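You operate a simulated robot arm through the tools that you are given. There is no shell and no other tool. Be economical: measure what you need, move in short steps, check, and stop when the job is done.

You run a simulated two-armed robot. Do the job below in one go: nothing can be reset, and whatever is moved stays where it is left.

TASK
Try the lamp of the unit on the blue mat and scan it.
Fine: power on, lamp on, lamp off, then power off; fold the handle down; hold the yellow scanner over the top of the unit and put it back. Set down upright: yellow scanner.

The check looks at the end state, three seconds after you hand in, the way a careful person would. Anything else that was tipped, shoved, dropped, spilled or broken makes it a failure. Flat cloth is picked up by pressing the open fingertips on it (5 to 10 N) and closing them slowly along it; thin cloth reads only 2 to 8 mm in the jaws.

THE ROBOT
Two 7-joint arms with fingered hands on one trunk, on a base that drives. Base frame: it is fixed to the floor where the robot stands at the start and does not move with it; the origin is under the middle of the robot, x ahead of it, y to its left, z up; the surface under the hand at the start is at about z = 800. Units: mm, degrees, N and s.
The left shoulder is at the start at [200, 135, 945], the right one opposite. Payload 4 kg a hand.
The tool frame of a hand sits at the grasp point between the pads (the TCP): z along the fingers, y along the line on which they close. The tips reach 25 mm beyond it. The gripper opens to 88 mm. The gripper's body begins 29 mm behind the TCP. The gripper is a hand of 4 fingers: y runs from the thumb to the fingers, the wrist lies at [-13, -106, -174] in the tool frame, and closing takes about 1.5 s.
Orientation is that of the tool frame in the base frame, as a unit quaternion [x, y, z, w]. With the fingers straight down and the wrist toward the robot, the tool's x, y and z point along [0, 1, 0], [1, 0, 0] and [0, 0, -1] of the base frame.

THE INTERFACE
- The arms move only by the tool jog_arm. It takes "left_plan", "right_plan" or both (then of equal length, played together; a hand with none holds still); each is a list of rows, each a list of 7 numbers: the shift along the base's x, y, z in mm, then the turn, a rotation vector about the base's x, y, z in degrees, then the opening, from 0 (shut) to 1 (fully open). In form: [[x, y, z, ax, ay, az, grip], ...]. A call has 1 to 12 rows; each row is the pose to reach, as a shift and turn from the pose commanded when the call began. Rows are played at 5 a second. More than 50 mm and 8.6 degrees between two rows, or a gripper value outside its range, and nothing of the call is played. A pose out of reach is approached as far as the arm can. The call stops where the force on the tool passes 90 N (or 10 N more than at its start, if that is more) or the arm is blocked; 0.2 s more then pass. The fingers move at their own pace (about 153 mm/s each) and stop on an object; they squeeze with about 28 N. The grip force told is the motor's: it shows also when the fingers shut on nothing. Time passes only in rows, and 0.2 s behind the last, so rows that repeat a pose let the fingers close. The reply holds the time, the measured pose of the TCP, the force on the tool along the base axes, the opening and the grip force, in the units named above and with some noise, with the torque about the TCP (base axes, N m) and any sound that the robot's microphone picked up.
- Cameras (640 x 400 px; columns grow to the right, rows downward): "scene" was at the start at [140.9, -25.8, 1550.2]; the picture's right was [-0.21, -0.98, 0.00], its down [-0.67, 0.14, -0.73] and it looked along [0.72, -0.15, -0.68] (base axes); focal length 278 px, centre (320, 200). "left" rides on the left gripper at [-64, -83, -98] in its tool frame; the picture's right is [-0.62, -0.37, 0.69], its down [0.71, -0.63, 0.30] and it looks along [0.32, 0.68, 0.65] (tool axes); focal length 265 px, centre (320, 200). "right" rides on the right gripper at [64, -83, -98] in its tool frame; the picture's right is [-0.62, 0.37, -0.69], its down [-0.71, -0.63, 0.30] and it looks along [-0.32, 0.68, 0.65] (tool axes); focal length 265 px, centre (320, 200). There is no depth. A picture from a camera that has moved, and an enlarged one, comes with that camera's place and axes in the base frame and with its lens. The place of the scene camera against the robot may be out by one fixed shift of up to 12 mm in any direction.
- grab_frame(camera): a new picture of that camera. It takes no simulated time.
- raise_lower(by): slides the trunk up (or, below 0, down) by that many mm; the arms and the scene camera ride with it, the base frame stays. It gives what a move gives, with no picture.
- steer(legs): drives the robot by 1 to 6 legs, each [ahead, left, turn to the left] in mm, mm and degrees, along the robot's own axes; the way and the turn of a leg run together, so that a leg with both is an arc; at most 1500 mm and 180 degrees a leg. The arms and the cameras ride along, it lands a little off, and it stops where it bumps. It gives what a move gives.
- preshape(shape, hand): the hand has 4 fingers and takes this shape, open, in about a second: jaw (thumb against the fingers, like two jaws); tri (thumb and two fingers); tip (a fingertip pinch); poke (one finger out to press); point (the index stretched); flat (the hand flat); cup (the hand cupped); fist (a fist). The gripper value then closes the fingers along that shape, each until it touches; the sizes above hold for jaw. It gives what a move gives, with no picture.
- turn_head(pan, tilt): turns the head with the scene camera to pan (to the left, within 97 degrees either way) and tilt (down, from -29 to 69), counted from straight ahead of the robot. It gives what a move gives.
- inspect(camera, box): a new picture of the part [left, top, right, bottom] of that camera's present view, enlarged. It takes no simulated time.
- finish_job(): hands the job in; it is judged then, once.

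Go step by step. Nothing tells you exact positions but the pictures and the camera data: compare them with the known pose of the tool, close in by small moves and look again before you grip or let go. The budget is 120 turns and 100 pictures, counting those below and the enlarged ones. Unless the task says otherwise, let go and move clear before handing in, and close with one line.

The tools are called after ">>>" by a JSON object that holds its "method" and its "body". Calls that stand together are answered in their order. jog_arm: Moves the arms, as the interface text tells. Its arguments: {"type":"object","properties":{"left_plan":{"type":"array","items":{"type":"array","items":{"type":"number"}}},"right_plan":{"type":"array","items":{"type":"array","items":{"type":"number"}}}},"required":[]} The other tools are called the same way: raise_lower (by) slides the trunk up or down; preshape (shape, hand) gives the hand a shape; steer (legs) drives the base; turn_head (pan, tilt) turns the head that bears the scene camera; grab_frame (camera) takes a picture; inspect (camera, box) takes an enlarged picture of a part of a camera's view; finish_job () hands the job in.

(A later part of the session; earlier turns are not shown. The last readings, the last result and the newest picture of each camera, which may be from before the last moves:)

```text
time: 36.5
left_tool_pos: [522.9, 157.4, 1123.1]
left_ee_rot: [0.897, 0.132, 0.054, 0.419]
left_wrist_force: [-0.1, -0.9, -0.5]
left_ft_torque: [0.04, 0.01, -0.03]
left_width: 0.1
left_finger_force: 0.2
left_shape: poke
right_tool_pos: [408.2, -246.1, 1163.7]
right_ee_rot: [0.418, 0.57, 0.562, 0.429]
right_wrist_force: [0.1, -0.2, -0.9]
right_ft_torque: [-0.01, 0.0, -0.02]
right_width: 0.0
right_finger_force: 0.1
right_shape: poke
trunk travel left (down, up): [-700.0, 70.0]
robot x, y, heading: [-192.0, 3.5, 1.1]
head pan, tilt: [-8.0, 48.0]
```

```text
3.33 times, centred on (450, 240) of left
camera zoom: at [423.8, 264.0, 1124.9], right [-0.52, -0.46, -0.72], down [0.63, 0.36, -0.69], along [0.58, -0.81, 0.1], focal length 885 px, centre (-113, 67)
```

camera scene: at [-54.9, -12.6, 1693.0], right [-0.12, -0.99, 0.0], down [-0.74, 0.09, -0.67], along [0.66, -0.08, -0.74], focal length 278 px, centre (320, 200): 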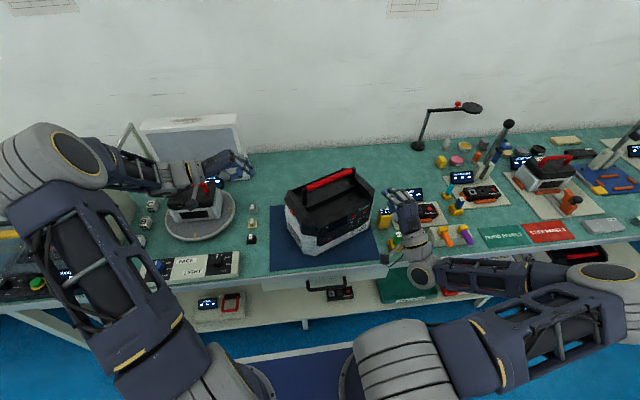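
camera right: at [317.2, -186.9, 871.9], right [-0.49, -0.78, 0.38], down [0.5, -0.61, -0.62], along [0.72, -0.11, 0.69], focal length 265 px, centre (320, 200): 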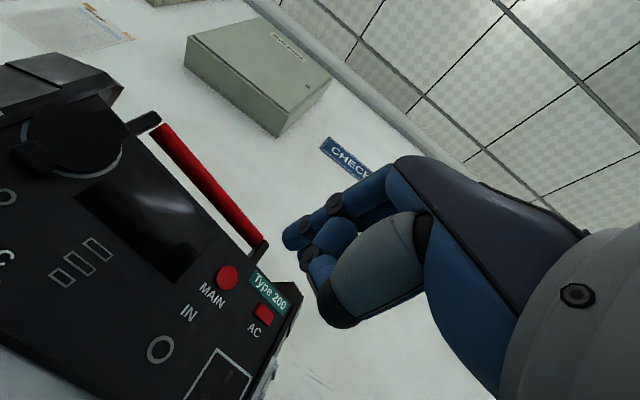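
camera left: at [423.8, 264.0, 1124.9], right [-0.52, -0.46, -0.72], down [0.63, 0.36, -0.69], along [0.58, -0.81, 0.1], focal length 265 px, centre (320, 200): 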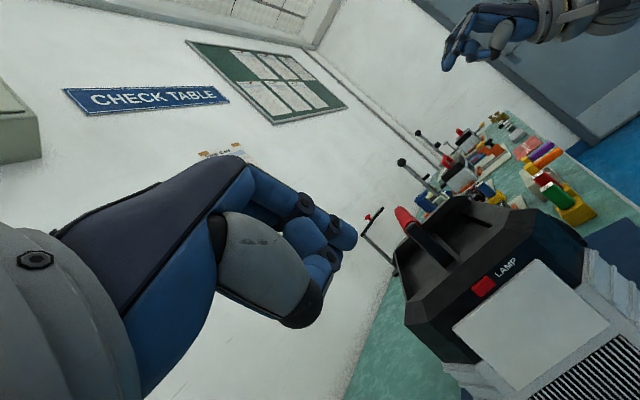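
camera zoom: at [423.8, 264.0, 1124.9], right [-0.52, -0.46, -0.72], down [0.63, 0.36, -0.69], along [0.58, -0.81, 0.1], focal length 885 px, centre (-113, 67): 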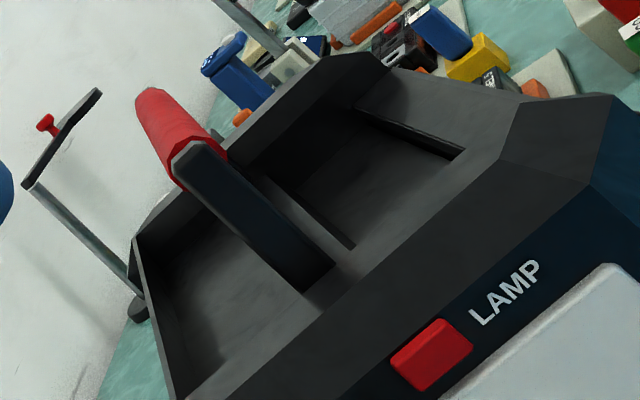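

There is another unit of this type on the lower shelf at right; its handle may show the folded state.

>>> {"method": "inspect", "body": {"camera": "scene", "box": [520, 220, 640, 300]}}

>>> {"method": "inspect", "body": {"camera": "scene", "box": [280, 160, 380, 225]}}

```text
5.00 times, centred on (580, 260) of scene
camera zoom: at [-55.1, -12.8, 1693.0], right [-0.12, -0.99, 0.0], down [-0.74, 0.09, -0.67], along [0.66, -0.08, -0.74], focal length 1389 px, centre (-980, -100)
```

zoom: 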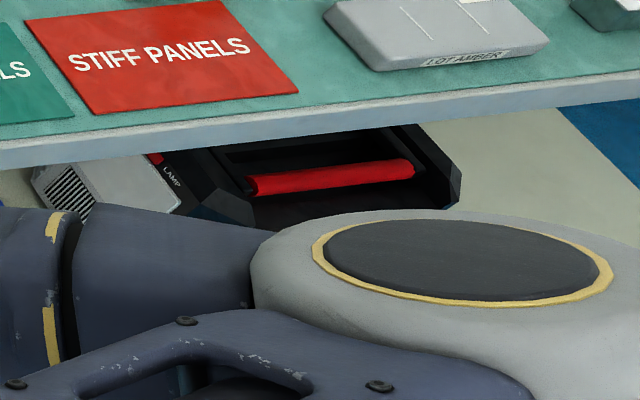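

```text
6.15 times, centred on (330, 192) of scene
camera zoom: at [-55.1, -12.8, 1693.0], right [-0.12, -0.99, 0.0], down [-0.74, 0.09, -0.67], along [0.66, -0.08, -0.74], focal length 1710 px, centre (258, 246)
```

zoom: 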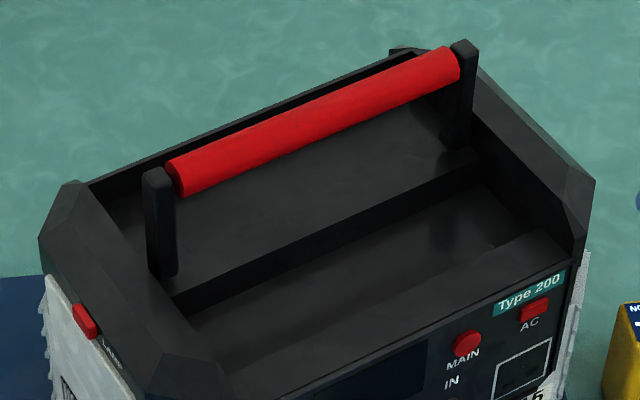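

The stored unit and the lower front recess show that the handle folds forward, towards the robot. I give the right hand the jaw shape, closed, and bring it pointing down above and behind the bar (bar middle about [607, -122, 1047]).

>>> {"method": "preshape", "body": {"hand": "right", "shape": "jaw"}}

>>> {"method": "jog_arm", "body": {"right_plan": [[0, 0, 10, -2.13, 7.19, 0, 0], [5, 5, 20, -4.27, 14.4, 0, 0], [20, 10, 30, -6.4, 21.6, 0, 0], [40, 20, 30, -8.5, 28.8, 0, 0], [65, 35, 30, -10.7, 36, 0, 0], [90, 50, 30, -12.8, 43.1, 0, 0], [115, 65, 30, -14.9, 50.3, 0, 0], [140, 80, 30, -17.1, 57.5, 0, 0], [165, 95, 20, -19.2, 64.7, 0, 0], [190, 110, 10, -21.3, 71.9, 0, 0], [212, 124, 0, -23.5, 79.1, 0, 0], [232, 134, -4, -25.6, 86.3, 0, 0]]}}

>>> {"method": "grab_frame", "body": {"camera": "right"}}

>>> {"method": "inspect", "body": {"camera": "scene", "box": [260, 130, 420, 250]}}

```text
time: 37.4
left_tool_pos: [523.0, 158.9, 1124.7]
left_ee_rot: [0.897, 0.131, 0.054, 0.419]
left_wrist_force: [-0.4, 0.9, 0.2]
left_ft_torque: [-0.02, 0.02, 0.01]
left_width: 0.1
left_finger_force: 0.0
left_shape: poke
right_tool_pos: [409.2, -244.2, 1163.8]
right_ee_rot: [0.418, 0.571, 0.563, 0.428]
right_wrist_force: [-0.8, 0.3, 0.7]
right_ft_torque: [0.01, -0.03, 0.02]
right_width: 88.2
right_finger_force: 0.0
right_shape: jaw
trunk travel left (down, up): [-700.0, 70.0]
robot x, y, heading: [-193.9, 3.5, 0.8]
head pan, tilt: [-8.0, 48.0]
```

```text
time: 40.0
left_tool_pos: [522.9, 157.9, 1123.4]
left_ee_rot: [0.897, 0.132, 0.054, 0.419]
left_wrist_force: [0.1, -0.2, -0.6]
left_ft_torque: [-0.01, -0.01, 0.02]
left_width: 0.0
left_finger_force: 0.0
left_shape: poke
right_tool_pos: [610.2, -152.9, 1216.3]
right_ee_rot: [0.593, 0.804, 0.037, 0.03]
right_wrist_force: [0.1, 0.5, -0.7]
right_ft_torque: [0.0, 0.02, 0.01]
right_width: 0.2
right_finger_force: 27.4
right_shape: jaw
right hand out of reach, approached as far as the arm can: row 10, 11, 12
trunk travel left (down, up): [-700.0, 70.0]
robot x, y, heading: [-197.4, 3.4, 1.0]
head pan, tilt: [-8.0, 48.0]
```

```text
63 pictures are left
camera right: at [502.1, -119.4, 1307.0], right [0.47, -0.5, 0.73], down [-0.36, -0.86, -0.36], along [0.81, -0.09, -0.58], focal length 265 px, centre (320, 200)
```

right: 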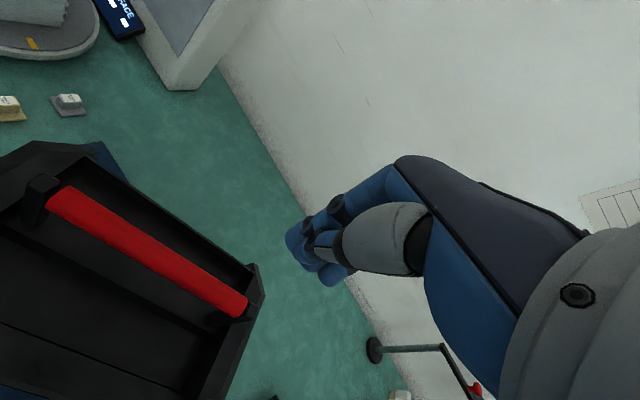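

```text
3.33 times, centred on (340, 190) of scene
camera zoom: at [-54.5, -12.8, 1692.8], right [-0.12, -0.99, 0.0], down [-0.74, 0.09, -0.67], along [0.66, -0.08, -0.74], focal length 926 px, centre (253, 233)
```

zoom: 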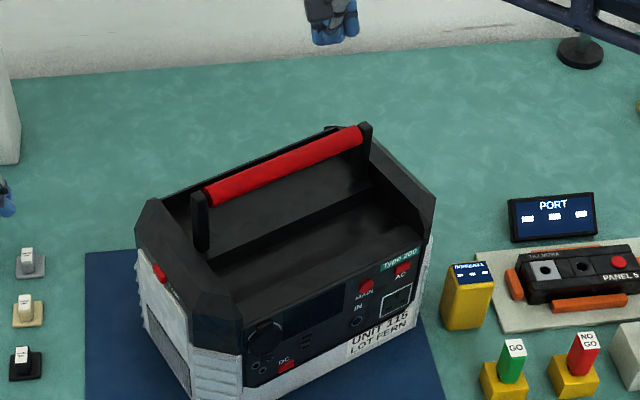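

The hand is at its reach limit because the trunk is high; I lower the trunk by 100 mm (tips stay ~35 mm above the bar), then complete the pose behind the bar.

>>> {"method": "raise_lower", "body": {"by": -100}}

>>> {"method": "jog_arm", "body": {"right_plan": [[10, 12, 10, 0, 0, 0, 0], [25, 25, 10, 0, 0, 0, 0], [40, 38, 10, 0, 0, 0, 0]]}}

>>> {"method": "grab_frame", "body": {"camera": "right"}}

>>> {"method": "inspect", "body": {"camera": "scene", "box": [240, 80, 440, 230]}}

```text
time: 41.3
left_tool_pos: [522.3, 158.2, 1024.4]
left_ee_rot: [0.897, 0.131, 0.054, 0.419]
left_wrist_force: [0.9, 0.4, -0.1]
left_ft_torque: [0.0, 0.0, 0.01]
left_width: 0.0
left_finger_force: 0.1
left_shape: poke
right_tool_pos: [611.9, -153.0, 1115.6]
right_ee_rot: [0.593, 0.803, 0.039, 0.031]
right_wrist_force: [-0.6, 0.7, -1.2]
right_ft_torque: [-0.01, -0.03, -0.01]
right_width: 0.0
right_finger_force: 27.7
right_shape: jaw
trunk travel left (down, up): [-600.0, 170.0]
robot x, y, heading: [-196.7, 6.6, 1.2]
head pan, tilt: [-8.0, 48.0]
```

```text
time: 42.1
left_tool_pos: [522.2, 158.3, 1023.4]
left_ee_rot: [0.897, 0.131, 0.054, 0.419]
left_wrist_force: [-0.3, -0.4, 0.4]
left_ft_torque: [-0.02, -0.02, -0.01]
left_width: 0.1
left_finger_force: 0.0
left_shape: poke
right_tool_pos: [611.4, -153.6, 1116.7]
right_ee_rot: [0.593, 0.804, 0.038, 0.031]
right_wrist_force: [0.0, -0.8, -1.3]
right_ft_torque: [-0.02, -0.01, 0.02]
right_width: 0.0
right_finger_force: 28.1
right_shape: jaw
right hand out of reach, approached as far as the arm can: row 1, 2, 3
trunk travel left (down, up): [-600.0, 170.0]
robot x, y, heading: [-191.5, 2.1, 0.7]
head pan, tilt: [-8.0, 48.0]
```

```text
61 pictures are left
camera right: at [501.5, -118.8, 1207.0], right [0.47, -0.5, 0.73], down [-0.36, -0.86, -0.36], along [0.81, -0.09, -0.58], focal length 265 px, centre (320, 200)
```

right: 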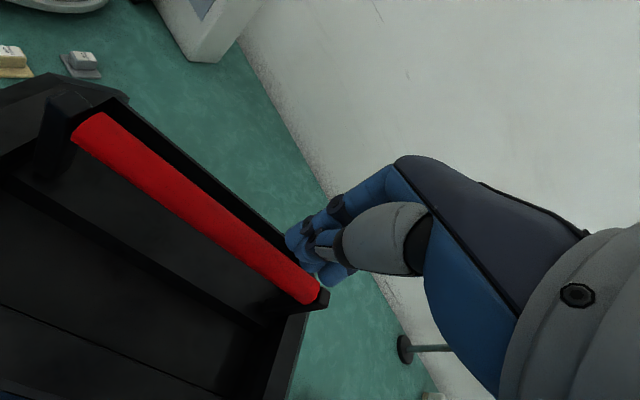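

```text
2.67 times, centred on (340, 155) of scene
camera zoom: at [-54.9, -12.6, 1593.0], right [-0.12, -0.99, 0.0], down [-0.74, 0.09, -0.67], along [0.66, -0.08, -0.74], focal length 741 px, centre (267, 320)
```

zoom: 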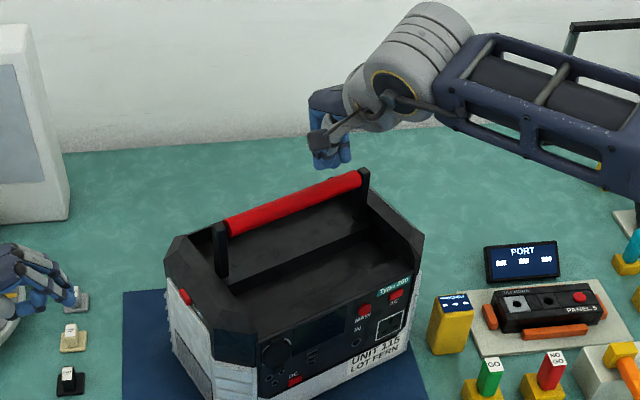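

The arm itself can't extend further here, so I drive the base a little ahead and left instead; the tips clear the bar.

>>> {"method": "steer", "body": {"legs": [[60, 25, 0]]}}

>>> {"method": "grab_frame", "body": {"camera": "right"}}

>>> {"method": "inspect", "body": {"camera": "scene", "box": [240, 100, 440, 250]}}

```text
time: 43.1
left_tool_pos: [581.5, 181.3, 1024.3]
left_ee_rot: [0.897, 0.13, 0.054, 0.419]
left_wrist_force: [0.3, -0.8, -0.3]
left_ft_torque: [-0.03, -0.05, 0.02]
left_width: 0.4
left_finger_force: 0.0
left_shape: poke
right_tool_pos: [670.6, -129.7, 1115.7]
right_ee_rot: [0.593, 0.803, 0.039, 0.032]
right_wrist_force: [0.1, 0.2, -0.7]
right_ft_torque: [0.0, -0.03, 0.01]
right_width: 0.1
right_finger_force: 28.0
right_shape: jaw
trunk travel left (down, up): [-600.0, 170.0]
robot x, y, heading: [-133.5, 28.9, 0.7]
head pan, tilt: [-8.0, 48.0]
```

```text
59 pictures are left
camera right: at [560.9, -95.6, 1207.0], right [0.47, -0.5, 0.73], down [-0.36, -0.86, -0.36], along [0.81, -0.09, -0.58], focal length 265 px, centre (320, 200)
```

right: 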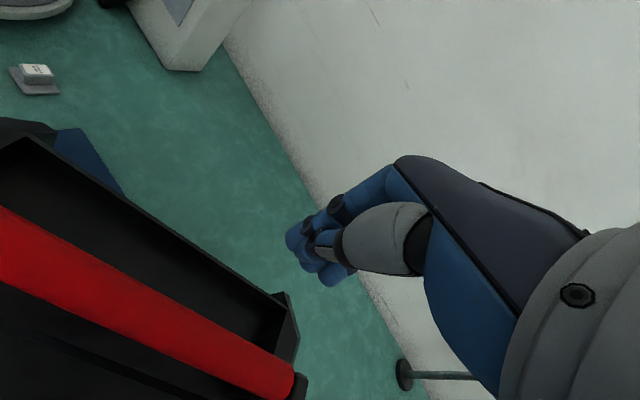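

```text
2.67 times, centred on (340, 175) of scene
camera zoom: at [4.8, 12.1, 1593.0], right [-0.12, -0.99, 0.0], down [-0.74, 0.09, -0.67], along [0.66, -0.08, -0.74], focal length 741 px, centre (267, 267)
```

zoom: 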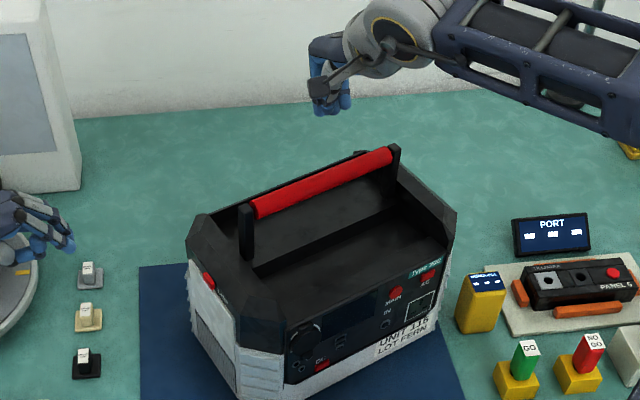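

The bar runs from about [572, -34] to [650, -207] at z 1047. I lower the tips behind it to about z 1030, without touching.

>>> {"method": "jog_arm", "body": {"right_plan": [[0, 8, -20, 0, 0, 0, 0], [0, 12, -40, 0, 0, 0, 0], [0, 14, -60, 0, 0, 0, 0]]}}

>>> {"method": "inspect", "body": {"camera": "right", "box": [160, 150, 400, 400]}}

>>> {"method": "inspect", "body": {"camera": "scene", "box": [270, 110, 430, 230]}}

```text
time: 43.9
left_tool_pos: [582.5, 179.7, 1024.6]
left_ee_rot: [0.897, 0.131, 0.053, 0.42]
left_wrist_force: [-0.4, -0.1, -0.4]
left_ft_torque: [0.01, -0.02, -0.01]
left_width: 0.0
left_finger_force: 0.0
left_shape: poke
right_tool_pos: [664.3, -122.8, 1067.1]
right_ee_rot: [0.594, 0.803, 0.038, 0.031]
right_wrist_force: [-0.2, 0.0, 0.0]
right_ft_torque: [0.01, 0.02, -0.03]
right_width: 0.0
right_finger_force: 27.6
right_shape: jaw
right hand out of reach, approached as far as the arm can: row 1, 2, 3
trunk travel left (down, up): [-600.0, 170.0]
robot x, y, heading: [-132.5, 28.8, 1.1]
head pan, tilt: [-8.0, 48.0]
```

```text
1.60 times, centred on (280, 275) of right
camera zoom: at [554.8, -88.1, 1156.8], right [0.46, -0.5, 0.73], down [-0.36, -0.86, -0.36], along [0.81, -0.09, -0.58], focal length 425 px, centre (384, 80)
```

zoom: 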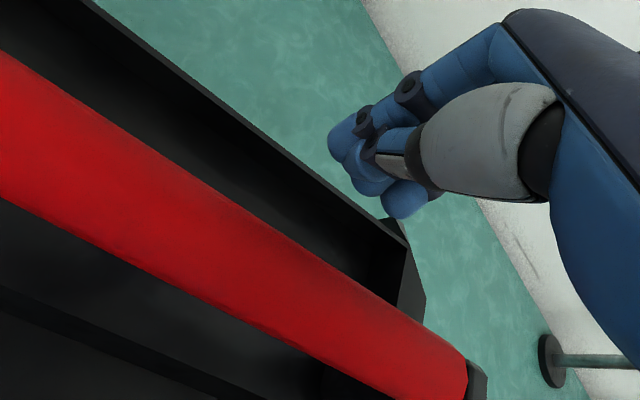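

```text
3.33 times, centred on (350, 170) of scene
camera zoom: at [4.9, 12.1, 1593.0], right [-0.12, -0.99, 0.0], down [-0.74, 0.09, -0.67], along [0.66, -0.08, -0.74], focal length 926 px, centre (220, 300)
```

zoom: 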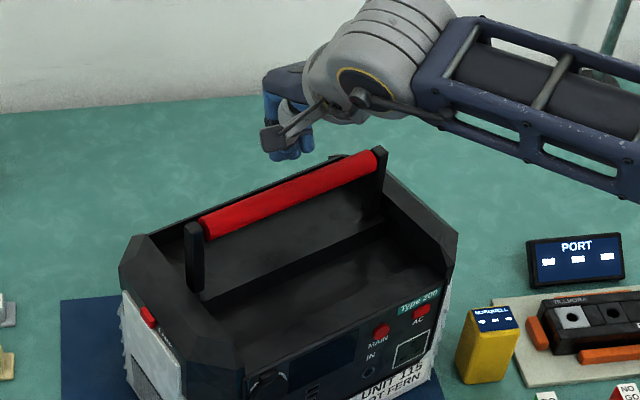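

Tips are at z≈1042; I lower the trunk 15 mm, then pull gently toward the robot with the arm.

>>> {"method": "raise_lower", "body": {"by": -15}}

>>> {"method": "jog_arm", "body": {"right_plan": [[-8, -4, 0, 0, 0, 0, 0], [-16, -7, 0, 0, 0, 0, 0], [-24, -10, 0, 0, 0, 0, 0], [-30, -13, 0, 0, 0, 0, 0]]}}

>>> {"method": "inspect", "body": {"camera": "scene", "box": [270, 110, 430, 230]}}

```text
time: 44.5
left_tool_pos: [582.0, 180.7, 1009.1]
left_ee_rot: [0.897, 0.13, 0.053, 0.42]
left_wrist_force: [-0.6, 1.2, -0.6]
left_ft_torque: [0.01, 0.04, 0.02]
left_width: 0.0
left_finger_force: 0.0
left_shape: poke
right_tool_pos: [663.4, -122.5, 1052.1]
right_ee_rot: [0.593, 0.804, 0.039, 0.031]
right_wrist_force: [0.0, -0.2, -0.7]
right_ft_torque: [0.02, 0.0, 0.0]
right_width: 0.1
right_finger_force: 28.0
right_shape: jaw
trunk travel left (down, up): [-585.0, 185.0]
robot x, y, heading: [-131.4, 30.5, 0.7]
head pan, tilt: [-8.0, 48.0]
```

```text
time: 45.5
left_tool_pos: [583.0, 181.4, 1009.5]
left_ee_rot: [0.897, 0.13, 0.053, 0.42]
left_wrist_force: [1.0, -0.5, -0.3]
left_ft_torque: [-0.01, 0.02, -0.03]
left_width: 0.0
left_finger_force: 0.1
left_shape: poke
right_tool_pos: [633.4, -135.6, 1051.2]
right_ee_rot: [0.593, 0.804, 0.039, 0.033]
right_wrist_force: [1.6, 1.4, 1.8]
right_ft_torque: [0.02, 0.05, -0.04]
right_width: 0.0
right_finger_force: 28.4
right_shape: jaw
trunk travel left (down, up): [-585.0, 185.0]
robot x, y, heading: [-132.9, 31.2, 0.7]
head pan, tilt: [-8.0, 48.0]
```

```text
3.33 times, centred on (350, 170) of scene
camera zoom: at [4.8, 12.2, 1578.0], right [-0.12, -0.99, 0.0], down [-0.74, 0.09, -0.67], along [0.66, -0.08, -0.74], focal length 926 px, centre (220, 300)
```

zoom: 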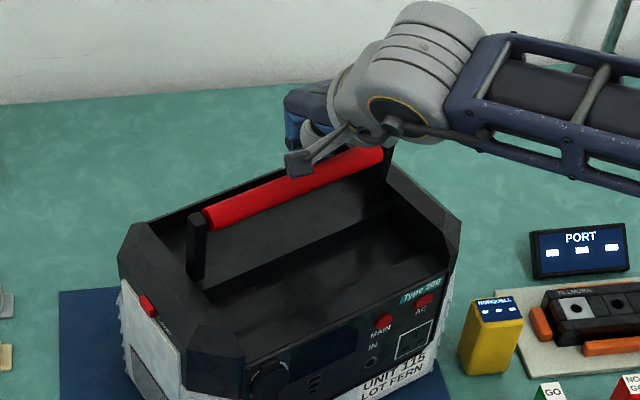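

Contact feels light. I keep pulling along the folding arc.

>>> {"method": "jog_arm", "body": {"right_plan": [[-7, -3, 0, 0, 0, 0, 0], [-14, -6, 0, 0, 0, 0, 0], [-21, -9, -2, 0, 0, 0, 0], [-28, -12, -5, 0, 0, 0, 0], [-35, -15, -10, 0, 0, 0, 0], [-42, -18, -15, 0, 0, 0, 0]]}}

>>> {"method": "inspect", "body": {"camera": "scene", "box": [270, 110, 430, 230]}}

>>> {"method": "inspect", "body": {"camera": "right", "box": [160, 150, 400, 400]}}

```text
time: 46.9
left_tool_pos: [582.3, 180.1, 1007.7]
left_ee_rot: [0.897, 0.13, 0.053, 0.418]
left_wrist_force: [0.7, 0.2, -1.1]
left_ft_torque: [-0.02, -0.05, 0.0]
left_width: 0.1
left_finger_force: 0.1
left_shape: poke
right_tool_pos: [593.4, -154.8, 1036.5]
right_ee_rot: [0.595, 0.802, 0.039, 0.032]
right_wrist_force: [0.2, -0.4, 0.0]
right_ft_torque: [-0.01, -0.01, 0.01]
right_width: 0.1
right_finger_force: 28.1
right_shape: jaw
trunk travel left (down, up): [-585.0, 185.0]
robot x, y, heading: [-132.8, 31.5, 1.0]
head pan, tilt: [-8.0, 48.0]
```

```text
3.33 times, centred on (350, 170) of scene
camera zoom: at [4.8, 12.1, 1578.0], right [-0.12, -0.99, 0.0], down [-0.74, 0.09, -0.67], along [0.66, -0.08, -0.74], focal length 926 px, centre (220, 300)
```

zoom: 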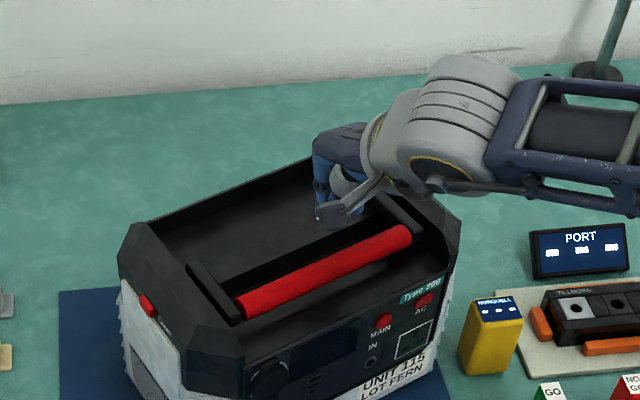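

```text
1.60 times, centred on (280, 275) of right
camera zoom: at [483.9, -119.9, 1125.9], right [0.47, -0.5, 0.73], down [-0.36, -0.86, -0.36], along [0.81, -0.1, -0.58], focal length 425 px, centre (384, 80)
```

zoom: 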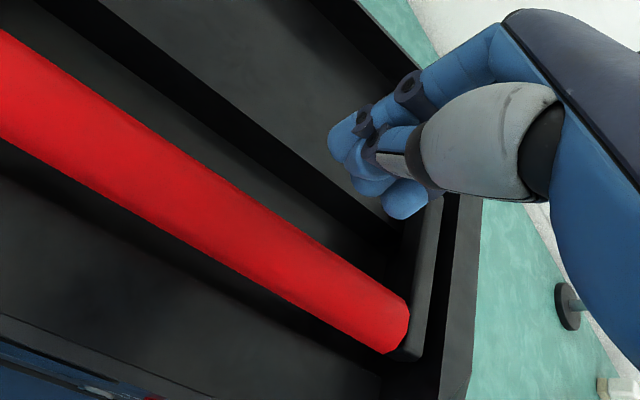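

The handle swung over and lies forward. I lift, move over the bar and press down lightly to make sure it is fully down.

>>> {"method": "jog_arm", "body": {"right_plan": [[0, 0, 35, 0, 0, 0, 0], [-16, -7, 35, 0, 0, 0, 0], [-32, -14, 35, 0, 0, 0, 0], [-32, -14, 15, 0, 0, 0, 0], [-32, -14, 5, 0, 0, 0, 0]]}}

>>> {"method": "inspect", "body": {"camera": "right", "box": [160, 150, 400, 400]}}

>>> {"method": "inspect", "body": {"camera": "scene", "box": [270, 110, 430, 230]}}

```text
time: 48.1
left_tool_pos: [581.6, 181.8, 1008.1]
left_ee_rot: [0.897, 0.131, 0.053, 0.419]
left_wrist_force: [0.0, -0.4, 0.6]
left_ft_torque: [0.03, 0.0, 0.01]
left_width: 0.0
left_finger_force: 0.0
left_shape: poke
right_tool_pos: [560.2, -167.2, 1041.8]
right_ee_rot: [0.594, 0.803, 0.038, 0.031]
right_wrist_force: [0.5, -0.1, 0.1]
right_ft_torque: [0.01, -0.01, 0.01]
right_width: 0.0
right_finger_force: 27.7
right_shape: jaw
trunk travel left (down, up): [-585.0, 185.0]
robot x, y, heading: [-134.9, 28.4, 1.1]
head pan, tilt: [-8.0, 48.0]
```

```text
1.60 times, centred on (280, 275) of right
camera zoom: at [451.2, -133.0, 1132.1], right [0.46, -0.5, 0.73], down [-0.36, -0.86, -0.36], along [0.81, -0.1, -0.58], focal length 425 px, centre (384, 80)
```

zoom: 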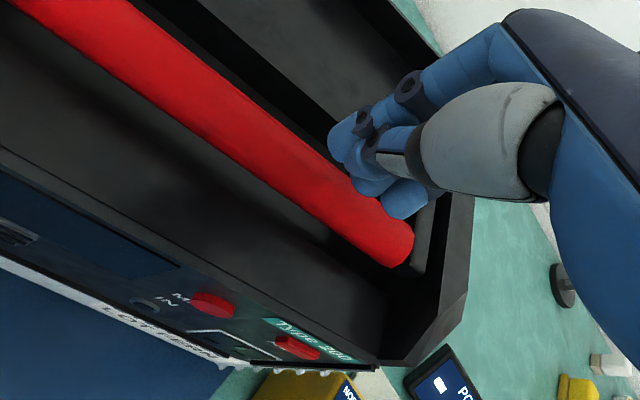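

```text
3.33 times, centred on (350, 170) of scene
camera zoom: at [4.7, 12.1, 1578.0], right [-0.12, -0.99, 0.0], down [-0.74, 0.09, -0.67], along [0.66, -0.08, -0.74], focal length 926 px, centre (220, 300)
```

zoom: 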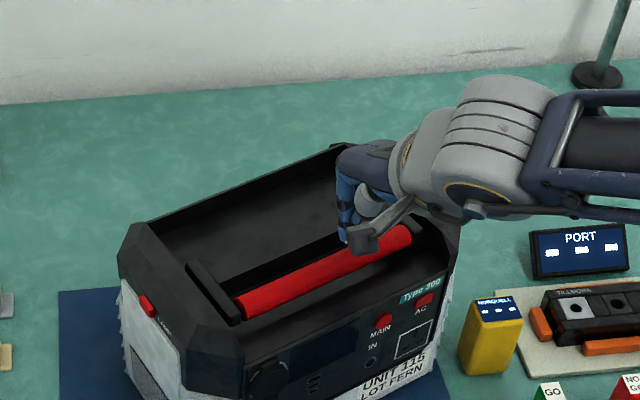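

The tips are about over the bar; I press down in small steps.

>>> {"method": "jog_arm", "body": {"right_plan": [[-5, -2, -5, 0, 0, 0, 0], [-5, -2, -12, 0, 0, 0, 0], [-5, -2, -18, 0, 0, 0, 0]]}}

```text
time: 48.9
left_tool_pos: [582.4, 180.5, 1009.4]
left_ee_rot: [0.897, 0.131, 0.054, 0.419]
left_wrist_force: [0.7, -0.1, 0.8]
left_ft_torque: [-0.01, -0.03, 0.04]
left_width: 0.0
left_finger_force: 0.0
left_shape: poke
right_tool_pos: [556.8, -167.0, 1026.0]
right_ee_rot: [0.593, 0.803, 0.04, 0.032]
right_wrist_force: [-0.6, -0.9, 9.3]
right_ft_torque: [0.03, 0.01, 0.02]
right_width: 0.1
right_finger_force: 27.9
right_shape: jaw
trunk travel left (down, up): [-585.0, 185.0]
robot x, y, heading: [-133.1, 31.2, 0.8]
head pan, tilt: [-8.0, 48.0]
```

>>> {"method": "jog_arm", "body": {"right_plan": [[0, 0, -4, 0, 0, 0, 0], [0, 0, -8, 0, 0, 0, 0], [0, 0, -8, 0, 0, 0, 0]]}}

>>> {"method": "inspect", "body": {"camera": "scene", "box": [270, 110, 430, 230]}}

```text
time: 49.7
left_tool_pos: [582.4, 181.5, 1011.2]
left_ee_rot: [0.897, 0.131, 0.054, 0.418]
left_wrist_force: [-0.5, 0.0, -0.7]
left_ft_torque: [0.01, 0.01, -0.02]
left_width: 0.0
left_finger_force: 0.0
left_shape: poke
right_tool_pos: [558.2, -167.1, 1023.2]
right_ee_rot: [0.592, 0.804, 0.044, 0.037]
right_wrist_force: [2.8, -6.9, 72.6]
right_ft_torque: [0.35, -0.2, -0.03]
right_width: 0.2
right_finger_force: 27.8
right_shape: jaw
trunk travel left (down, up): [-585.0, 185.0]
robot x, y, heading: [-135.4, 31.3, 1.0]
head pan, tilt: [-8.0, 48.0]
```

```text
3.33 times, centred on (350, 170) of scene
camera zoom: at [2.8, 12.4, 1578.9], right [-0.12, -0.99, 0.0], down [-0.74, 0.09, -0.67], along [0.66, -0.08, -0.74], focal length 926 px, centre (220, 300)
```

zoom: 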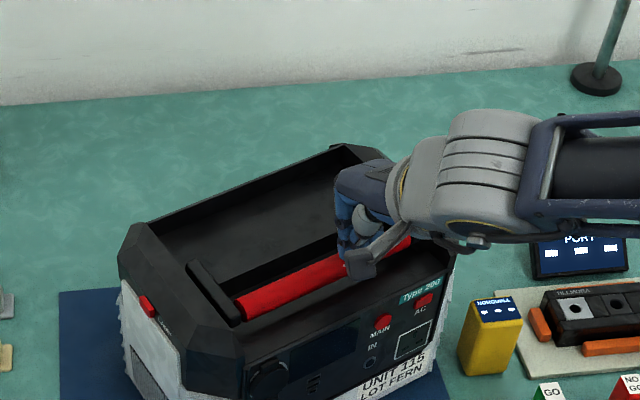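

The bar is against its stop, so the handle is down. I lift off and move the right hand over towards the scanner for a look.

>>> {"method": "jog_arm", "body": {"right_plan": [[0, 0, 30, 0, 0, 0, 1], [0, 0, 70, 0, 0, 0, 1], [0, -30, 90, 0, 0, 0, 1], [-5, -65, 90, 0, 0, 0, 1], [-10, -100, 90, 0, 0, 0, 1], [-10, -130, 80, 0, 0, 0, 1]]}}

>>> {"method": "grab_frame", "body": {"camera": "right"}}

>>> {"method": "grab_frame", "body": {"camera": "scene"}}

```text
time: 51.1
left_tool_pos: [580.8, 181.3, 1007.8]
left_ee_rot: [0.897, 0.13, 0.053, 0.42]
left_wrist_force: [-0.3, 1.0, 0.8]
left_ft_torque: [0.02, -0.02, -0.03]
left_width: 0.1
left_finger_force: 0.0
left_shape: poke
right_tool_pos: [542.5, -298.8, 1100.9]
right_ee_rot: [0.594, 0.803, 0.038, 0.032]
right_wrist_force: [0.3, -0.7, 0.2]
right_ft_torque: [-0.02, 0.0, 0.02]
right_width: 87.6
right_finger_force: 0.0
right_shape: jaw
trunk travel left (down, up): [-585.0, 185.0]
robot x, y, heading: [-131.5, 33.0, 0.8]
head pan, tilt: [-8.0, 48.0]
```

```text
49 pictures are left
camera right: at [434.2, -264.8, 1189.5], right [0.47, -0.5, 0.73], down [-0.36, -0.86, -0.36], along [0.81, -0.09, -0.58], focal length 265 px, centre (320, 200)
```

right: 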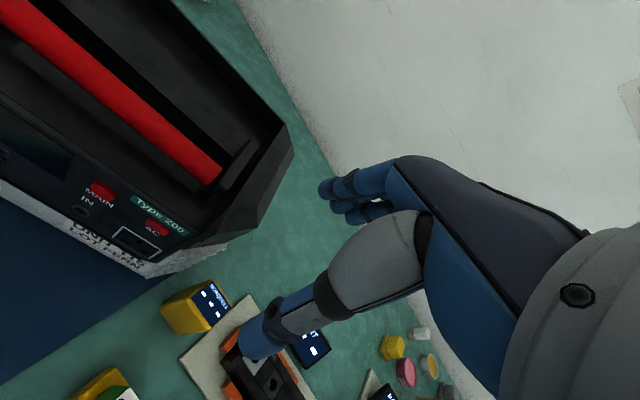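

```text
48 pictures are left
camera scene: at [4.7, 12.4, 1578.0], right [-0.12, -0.99, 0.0], down [-0.74, 0.09, -0.67], along [0.66, -0.08, -0.74], focal length 278 px, centre (320, 200)
```

scene: 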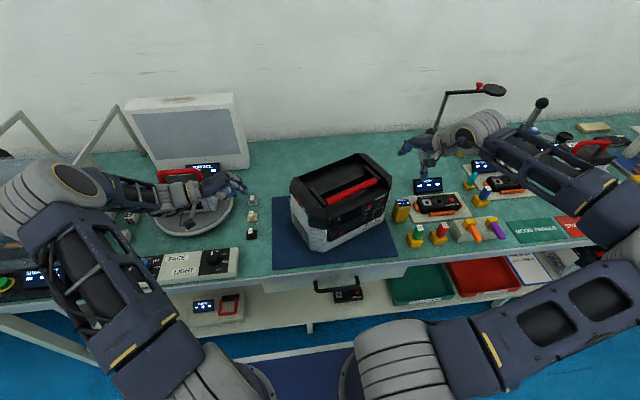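

>>> {"method": "inspect", "body": {"camera": "scene", "box": [360, 180, 440, 240]}}

>>> {"method": "inspect", "body": {"camera": "right", "box": [120, 240, 280, 360]}}

```text
6.67 times, centred on (400, 210) of scene
camera zoom: at [4.7, 12.4, 1578.0], right [-0.12, -0.99, 0.0], down [-0.74, 0.09, -0.67], along [0.66, -0.08, -0.74], focal length 1852 px, centre (-213, 133)
```

zoom: 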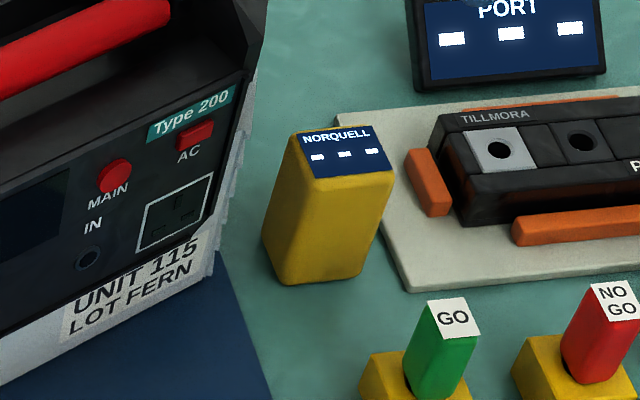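

```text
3.33 times, centred on (200, 300) of right
camera zoom: at [434.2, -264.8, 1189.5], right [0.47, -0.5, 0.73], down [-0.36, -0.86, -0.36], along [0.81, -0.09, -0.58], focal length 885 px, centre (720, -133)
```

zoom: 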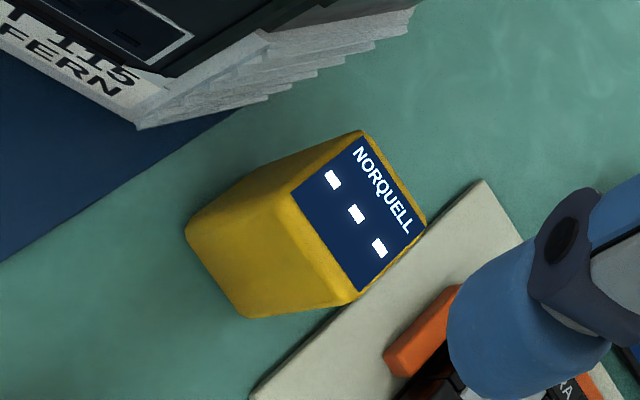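

The yellow box is likely the scanner; I check the rest of the bench for another yellow candidate.

>>> {"method": "turn_head", "body": {"pan": -40, "tilt": 38}}

>>> {"method": "grab_frame", "body": {"camera": "scene"}}

>>> {"method": "inspect", "body": {"camera": "scene", "box": [260, 80, 560, 270]}}

```text
time: 52.1
left_tool_pos: [582.7, 180.3, 1008.3]
left_ee_rot: [0.897, 0.13, 0.053, 0.419]
left_wrist_force: [0.8, -0.2, 0.1]
left_ft_torque: [0.0, -0.03, -0.02]
left_width: 0.0
left_finger_force: 0.1
left_shape: poke
right_tool_pos: [544.7, -299.6, 1099.8]
right_ee_rot: [0.593, 0.803, 0.038, 0.032]
right_wrist_force: [-0.4, -0.2, 1.1]
right_ft_torque: [-0.01, 0.0, 0.02]
right_width: 87.7
right_finger_force: 0.0
right_shape: jaw
trunk travel left (down, up): [-585.0, 185.0]
robot x, y, heading: [-132.4, 32.3, 0.9]
head pan, tilt: [-40.0, 38.0]
```

```text
45 pictures are left
camera scene: at [-6.5, -32.5, 1592.4], right [-0.63, -0.78, 0.0], down [-0.48, 0.39, -0.79], along [0.61, -0.5, -0.62], focal length 278 px, centre (320, 200)
```

scene: 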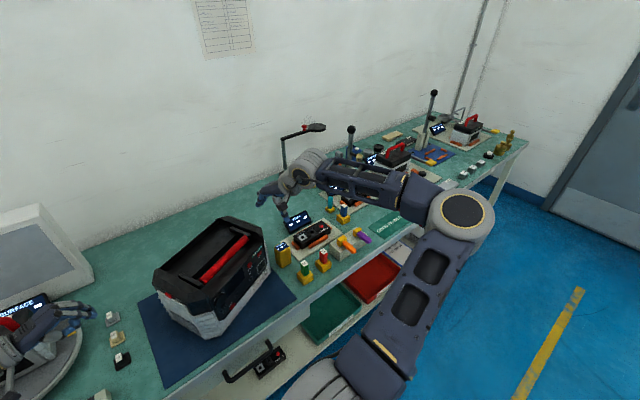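

```text
2.11 times, centred on (410, 175) of scene
camera zoom: at [-6.5, -32.5, 1592.4], right [-0.63, -0.78, 0.0], down [-0.48, 0.39, -0.79], along [0.61, -0.5, -0.62], focal length 585 px, centre (130, 253)
```

zoom: 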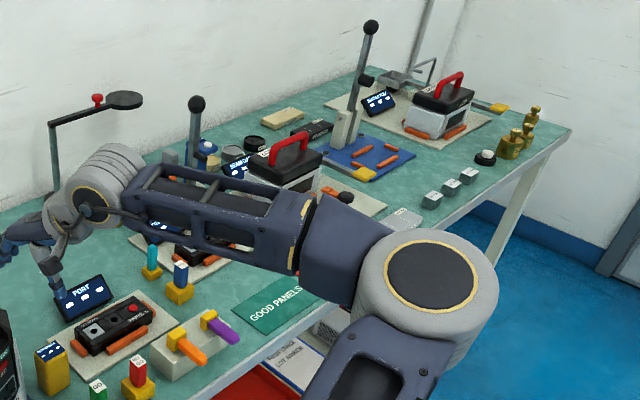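

No other candidate; the NORQUELL box is the scanner: top centre about [579, -331, 883], about 32 by 41 mm. I straighten the right hand above it, open.

>>> {"method": "jog_arm", "body": {"right_plan": [[10, -12, 0, -0.3, 1.9, -4.7, 1], [22, -25, -10, -0.7, 3.8, -9.4, 1], [35, -38, -30, -1.0, 5.65, -14, 1], [35, -38, -60, -1.0, 5.65, -14, 1], [35, -38, -80, -1.0, 5.65, -14, 1]]}}

>>> {"method": "turn_head", "body": {"pan": -12, "tilt": 43}}

>>> {"method": "grab_frame", "body": {"camera": "right"}}

>>> {"method": "inspect", "body": {"camera": "scene", "box": [300, 100, 480, 240]}}

```text
time: 53.3
left_tool_pos: [582.4, 181.4, 1009.7]
left_ee_rot: [0.897, 0.13, 0.053, 0.42]
left_wrist_force: [-0.7, -0.2, 0.3]
left_ft_torque: [0.0, 0.01, -0.03]
left_width: 0.0
left_finger_force: 0.0
left_shape: poke
right_tool_pos: [580.4, -336.4, 1016.0]
right_ee_rot: [0.688, 0.725, -0.002, 0.001]
right_wrist_force: [0.5, 0.2, -0.7]
right_ft_torque: [0.0, 0.03, 0.03]
right_width: 87.8
right_finger_force: 0.1
right_shape: jaw
trunk travel left (down, up): [-585.0, 185.0]
robot x, y, heading: [-131.5, 32.2, 1.0]
head pan, tilt: [-40.0, 38.0]
```

```text
time: 54.2
left_tool_pos: [581.8, 180.9, 1008.8]
left_ee_rot: [0.897, 0.13, 0.053, 0.42]
left_wrist_force: [-0.9, 0.7, 0.7]
left_ft_torque: [0.0, 0.0, 0.01]
left_width: 0.0
left_finger_force: 0.1
left_shape: poke
right_tool_pos: [579.0, -337.4, 1016.8]
right_ee_rot: [0.688, 0.726, -0.002, 0.002]
right_wrist_force: [-0.3, -0.1, 0.2]
right_ft_torque: [-0.01, -0.01, 0.02]
right_width: 87.7
right_finger_force: 0.1
right_shape: jaw
trunk travel left (down, up): [-585.0, 185.0]
robot x, y, heading: [-135.4, 30.4, 1.1]
head pan, tilt: [-12.0, 43.0]
```

```text
43 pictures are left
camera right: at [491.5, -277.3, 1115.3], right [0.4, -0.6, 0.7], down [-0.59, -0.75, -0.3], along [0.7, -0.29, -0.65], focal length 265 px, centre (320, 200)
```

right: 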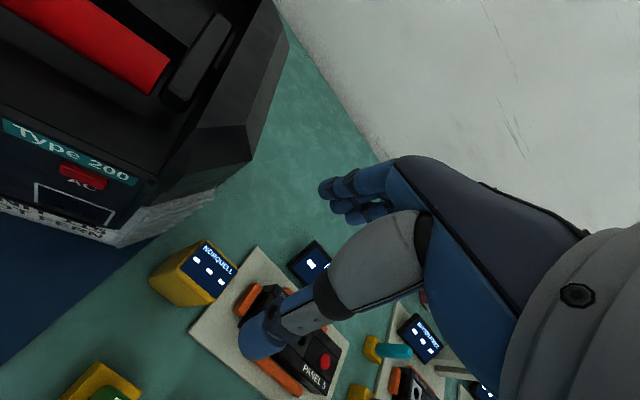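

```text
2.86 times, centred on (390, 170) of scene
camera zoom: at [7.9, 5.8, 1585.0], right [-0.19, -0.98, 0.0], down [-0.67, 0.13, -0.73], along [0.72, -0.14, -0.68], focal length 794 px, centre (120, 286)
```

zoom: 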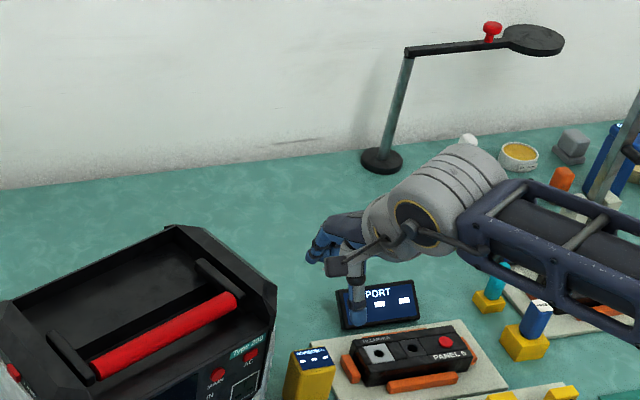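

Alignment matches. I descend until the tips are just above the scanner's top and check.

>>> {"method": "jog_arm", "body": {"right_plan": [[0, 0, -40, 0, 0, 0, 1], [0, 0, -75, 0, 0, 0, 1], [0, 0, -96, 0, 0, 0, 1]]}}

>>> {"method": "grab_frame", "body": {"camera": "right"}}

>>> {"method": "inspect", "body": {"camera": "scene", "box": [340, 150, 440, 225]}}

```text
time: 55.0
left_tool_pos: [583.4, 181.0, 1008.1]
left_ee_rot: [0.897, 0.13, 0.053, 0.419]
left_wrist_force: [-0.1, 0.8, 0.0]
left_ft_torque: [-0.03, 0.02, 0.01]
left_width: 0.1
left_finger_force: 0.1
left_shape: poke
right_tool_pos: [578.1, -338.3, 919.1]
right_ee_rot: [0.688, 0.726, -0.002, 0.002]
right_wrist_force: [0.4, -0.4, 1.1]
right_ft_torque: [-0.01, -0.06, -0.01]
right_width: 87.7
right_finger_force: 0.1
right_shape: jaw
trunk travel left (down, up): [-585.0, 185.0]
robot x, y, heading: [-132.9, 30.7, 1.0]
head pan, tilt: [-12.0, 43.0]
```

```text
41 pictures are left
camera right: at [489.2, -278.1, 1017.6], right [0.4, -0.6, 0.7], down [-0.59, -0.75, -0.3], along [0.7, -0.29, -0.65], focal length 265 px, centre (320, 200)
```

right: 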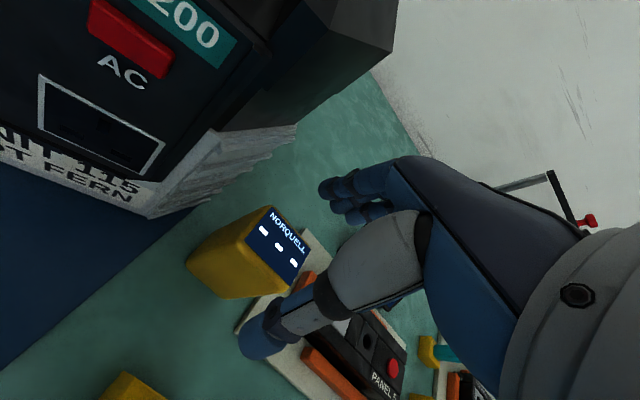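

```text
5.33 times, centred on (390, 188) of scene
camera zoom: at [7.8, 5.9, 1585.1], right [-0.19, -0.98, 0.0], down [-0.67, 0.13, -0.73], along [0.72, -0.14, -0.68], focal length 1482 px, centre (-53, 267)
```

zoom: 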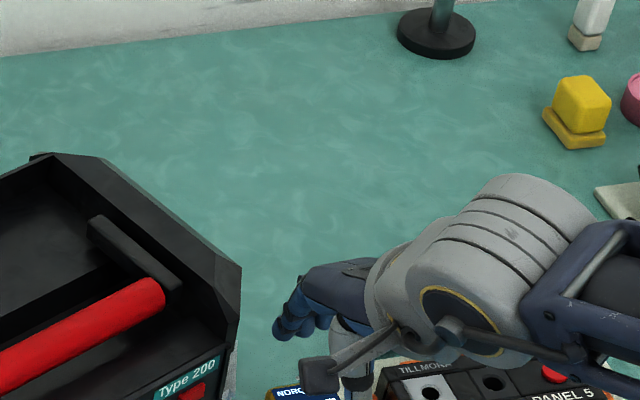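

Aligned: the scanner is between thumb and fingers. I descend and close.

>>> {"method": "jog_arm", "body": {"right_plan": [[1, 2, -25, 0, 0, 0, 1], [1, 2, -45, 0, 0, 0, 1], [1, 2, -56, 0, 0, 0, 1], [1, 2, -56, 0, 0, 0, 1]]}}

>>> {"method": "grab_frame", "body": {"camera": "right"}}

```text
time: 56.0
left_tool_pos: [583.2, 179.9, 1007.4]
left_ee_rot: [0.897, 0.131, 0.054, 0.42]
left_wrist_force: [0.8, 0.7, 0.2]
left_ft_torque: [-0.04, -0.01, -0.02]
left_width: 0.0
left_finger_force: 0.1
left_shape: poke
right_tool_pos: [581.4, -337.2, 863.9]
right_ee_rot: [0.687, 0.726, -0.002, 0.003]
right_wrist_force: [0.4, -0.6, 0.1]
right_ft_torque: [-0.01, 0.0, 0.01]
right_width: 87.8
right_finger_force: 0.1
right_shape: jaw
trunk travel left (down, up): [-585.0, 185.0]
robot x, y, heading: [-129.9, 33.3, 1.1]
head pan, tilt: [-12.0, 43.0]
```

```text
39 pictures are left
camera right: at [492.4, -276.0, 962.4], right [0.4, -0.6, 0.7], down [-0.59, -0.75, -0.3], along [0.7, -0.29, -0.65], focal length 265 px, centre (320, 200)
```

right: 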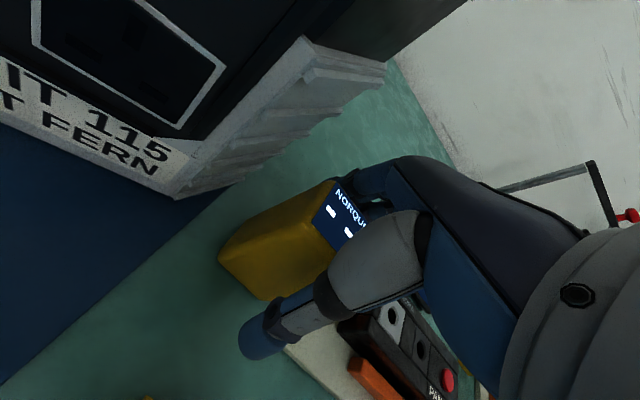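

>>> {"method": "jog_arm", "body": {"right_plan": [[-1, 3, 0, 0, 0, 0, 0.8], [-1, 3, 0, 0, 0, 0, 0.6], [-1, 3, 0, 0, 0, 0, 0.45], [-1, 3, 0, 0, 0, 0, 0.3], [-1, 3, 0, 0, 0, 0, 0.1], [-1, 3, 0, 0, 0, 0, 0], [-1, 3, 0, 0, 0, 0, 0], [-1, 3, 0, 0, 0, 0, 0]]}}

>>> {"method": "grab_frame", "body": {"camera": "right"}}

```text
time: 57.8
left_tool_pos: [581.1, 180.1, 1009.1]
left_ee_rot: [0.897, 0.13, 0.054, 0.419]
left_wrist_force: [0.6, 0.2, -0.1]
left_ft_torque: [-0.02, -0.01, 0.02]
left_width: 0.0
left_finger_force: 0.1
left_shape: poke
right_tool_pos: [579.6, -332.8, 863.6]
right_ee_rot: [0.688, 0.726, -0.002, 0.002]
right_wrist_force: [-0.6, 0.2, -0.1]
right_ft_torque: [0.0, -0.01, 0.0]
right_width: 33.7
right_finger_force: 28.4
right_shape: jaw
trunk travel left (down, up): [-585.0, 185.0]
robot x, y, heading: [-130.4, 26.0, 1.1]
head pan, tilt: [-12.0, 43.0]
```

```text
38 pictures are left
camera right: at [491.2, -273.0, 962.7], right [0.4, -0.6, 0.7], down [-0.59, -0.75, -0.3], along [0.7, -0.29, -0.65], focal length 265 px, centre (320, 200)
```

right: 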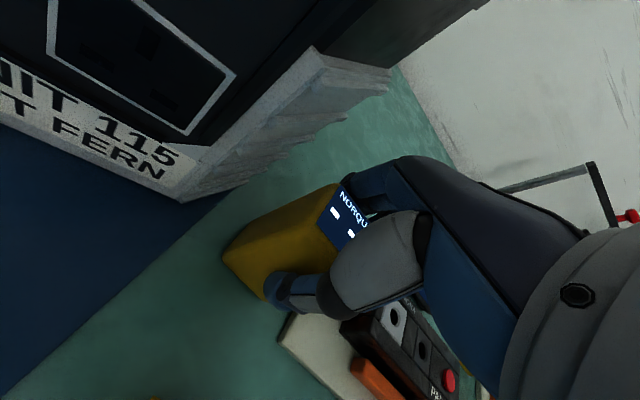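

Scanner held (33.7 mm). I lift it straight up to clear the unit.

>>> {"method": "jog_arm", "body": {"right_plan": [[0, 0, 10, 0, 0, 0, 0], [0, 0, 40, 0, 0, 0, 0], [0, 0, 80, 0, 0, 0, 0], [0, 0, 120, 0, 0, 0, 0], [0, 0, 160, 0, 0, 0, 0], [0, 0, 200, 0, 0, 0, 0], [0, 0, 245, 0, 0, 0, 0]]}}

>>> {"method": "grab_frame", "body": {"camera": "scene"}}

```text
time: 59.4
left_tool_pos: [581.8, 181.1, 1008.6]
left_ee_rot: [0.897, 0.13, 0.054, 0.42]
left_wrist_force: [-0.4, -0.7, 0.0]
left_ft_torque: [0.01, -0.02, -0.03]
left_width: 0.1
left_finger_force: 0.0
left_shape: poke
right_tool_pos: [581.7, -332.6, 1108.2]
right_ee_rot: [0.688, 0.726, -0.003, 0.003]
right_wrist_force: [0.0, 0.2, -2.5]
right_ft_torque: [-0.01, -0.01, 0.04]
right_width: 33.5
right_finger_force: 27.9
right_shape: jaw
trunk travel left (down, up): [-585.0, 185.0]
robot x, y, heading: [-134.9, 28.7, 1.0]
head pan, tilt: [-12.0, 43.0]
```

```text
37 pictures are left
camera scene: at [8.0, 5.8, 1585.0], right [-0.19, -0.98, 0.0], down [-0.67, 0.13, -0.73], along [0.72, -0.14, -0.68], focal length 278 px, centre (320, 200)
```

scene: 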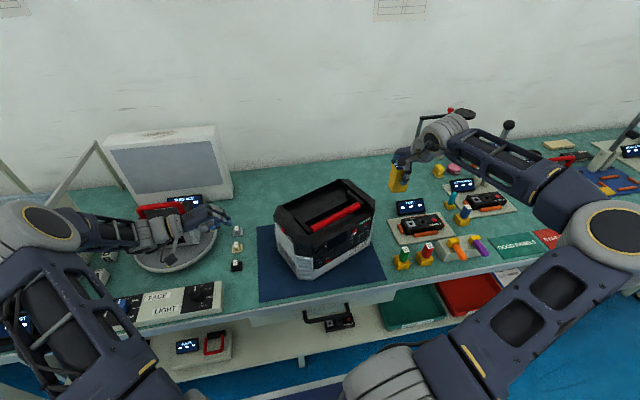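

Now over the middle of the unit's top, bottom of the scanner about 35 mm above it.

>>> {"method": "jog_arm", "body": {"right_plan": [[2, 40, 0, 0, 0, 0, 0], [4, 80, 0, 0, 0, 0, 0], [6, 120, 0, 0, 0, 0, 0], [8, 160, 0, 0, 0, 0, 0], [10, 195, 0, 0, 0, 0, 0], [10, 195, -5, 0, 0, 0, 0], [10, 195, -5, 0, 0, 0, 0], [10, 195, -5, 0, 0, 0, 0], [10, 195, -5, 0, 0, 0, 0], [10, 195, -5, 0, 0, 0, 0]]}}

>>> {"method": "inspect", "body": {"camera": "scene", "box": [240, 130, 440, 280]}}

>>> {"method": "grab_frame", "body": {"camera": "right"}}

```text
time: 61.6
left_tool_pos: [581.8, 180.5, 1008.5]
left_ee_rot: [0.897, 0.13, 0.054, 0.42]
left_wrist_force: [0.1, -1.3, 0.9]
left_ft_torque: [0.0, 0.0, -0.02]
left_width: 0.0
left_finger_force: 0.1
left_shape: poke
right_tool_pos: [591.2, -138.3, 1104.3]
right_ee_rot: [0.687, 0.726, -0.001, 0.001]
right_wrist_force: [1.5, 0.1, -1.9]
right_ft_torque: [0.04, -0.01, 0.03]
right_width: 33.3
right_finger_force: 27.6
right_shape: jaw
trunk travel left (down, up): [-585.0, 185.0]
robot x, y, heading: [-130.3, 29.5, 0.9]
head pan, tilt: [-12.0, 43.0]
```

```text
2.67 times, centred on (340, 205) of scene
camera zoom: at [7.9, 5.9, 1585.0], right [-0.19, -0.98, 0.0], down [-0.67, 0.13, -0.73], along [0.72, -0.14, -0.68], focal length 741 px, centre (267, 187)
```

zoom: 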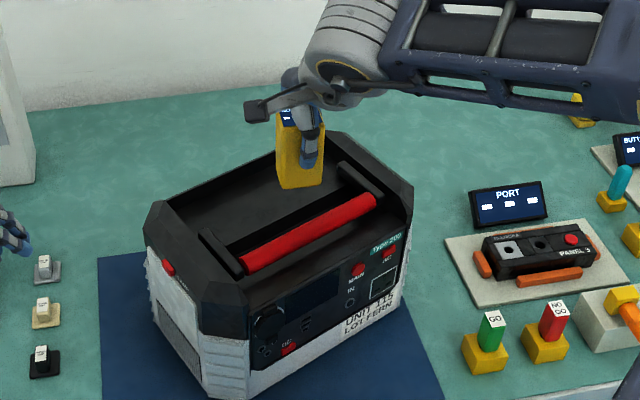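

```text
35 pictures are left
camera right: at [502.0, -77.3, 1203.9], right [0.4, -0.6, 0.7], down [-0.59, -0.75, -0.3], along [0.7, -0.29, -0.65], focal length 265 px, centre (320, 200)
```

right: 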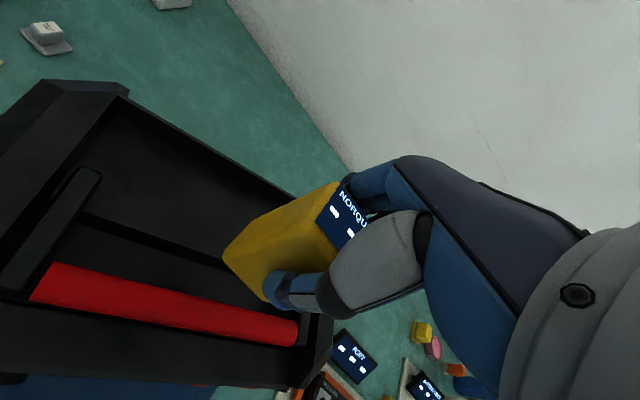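

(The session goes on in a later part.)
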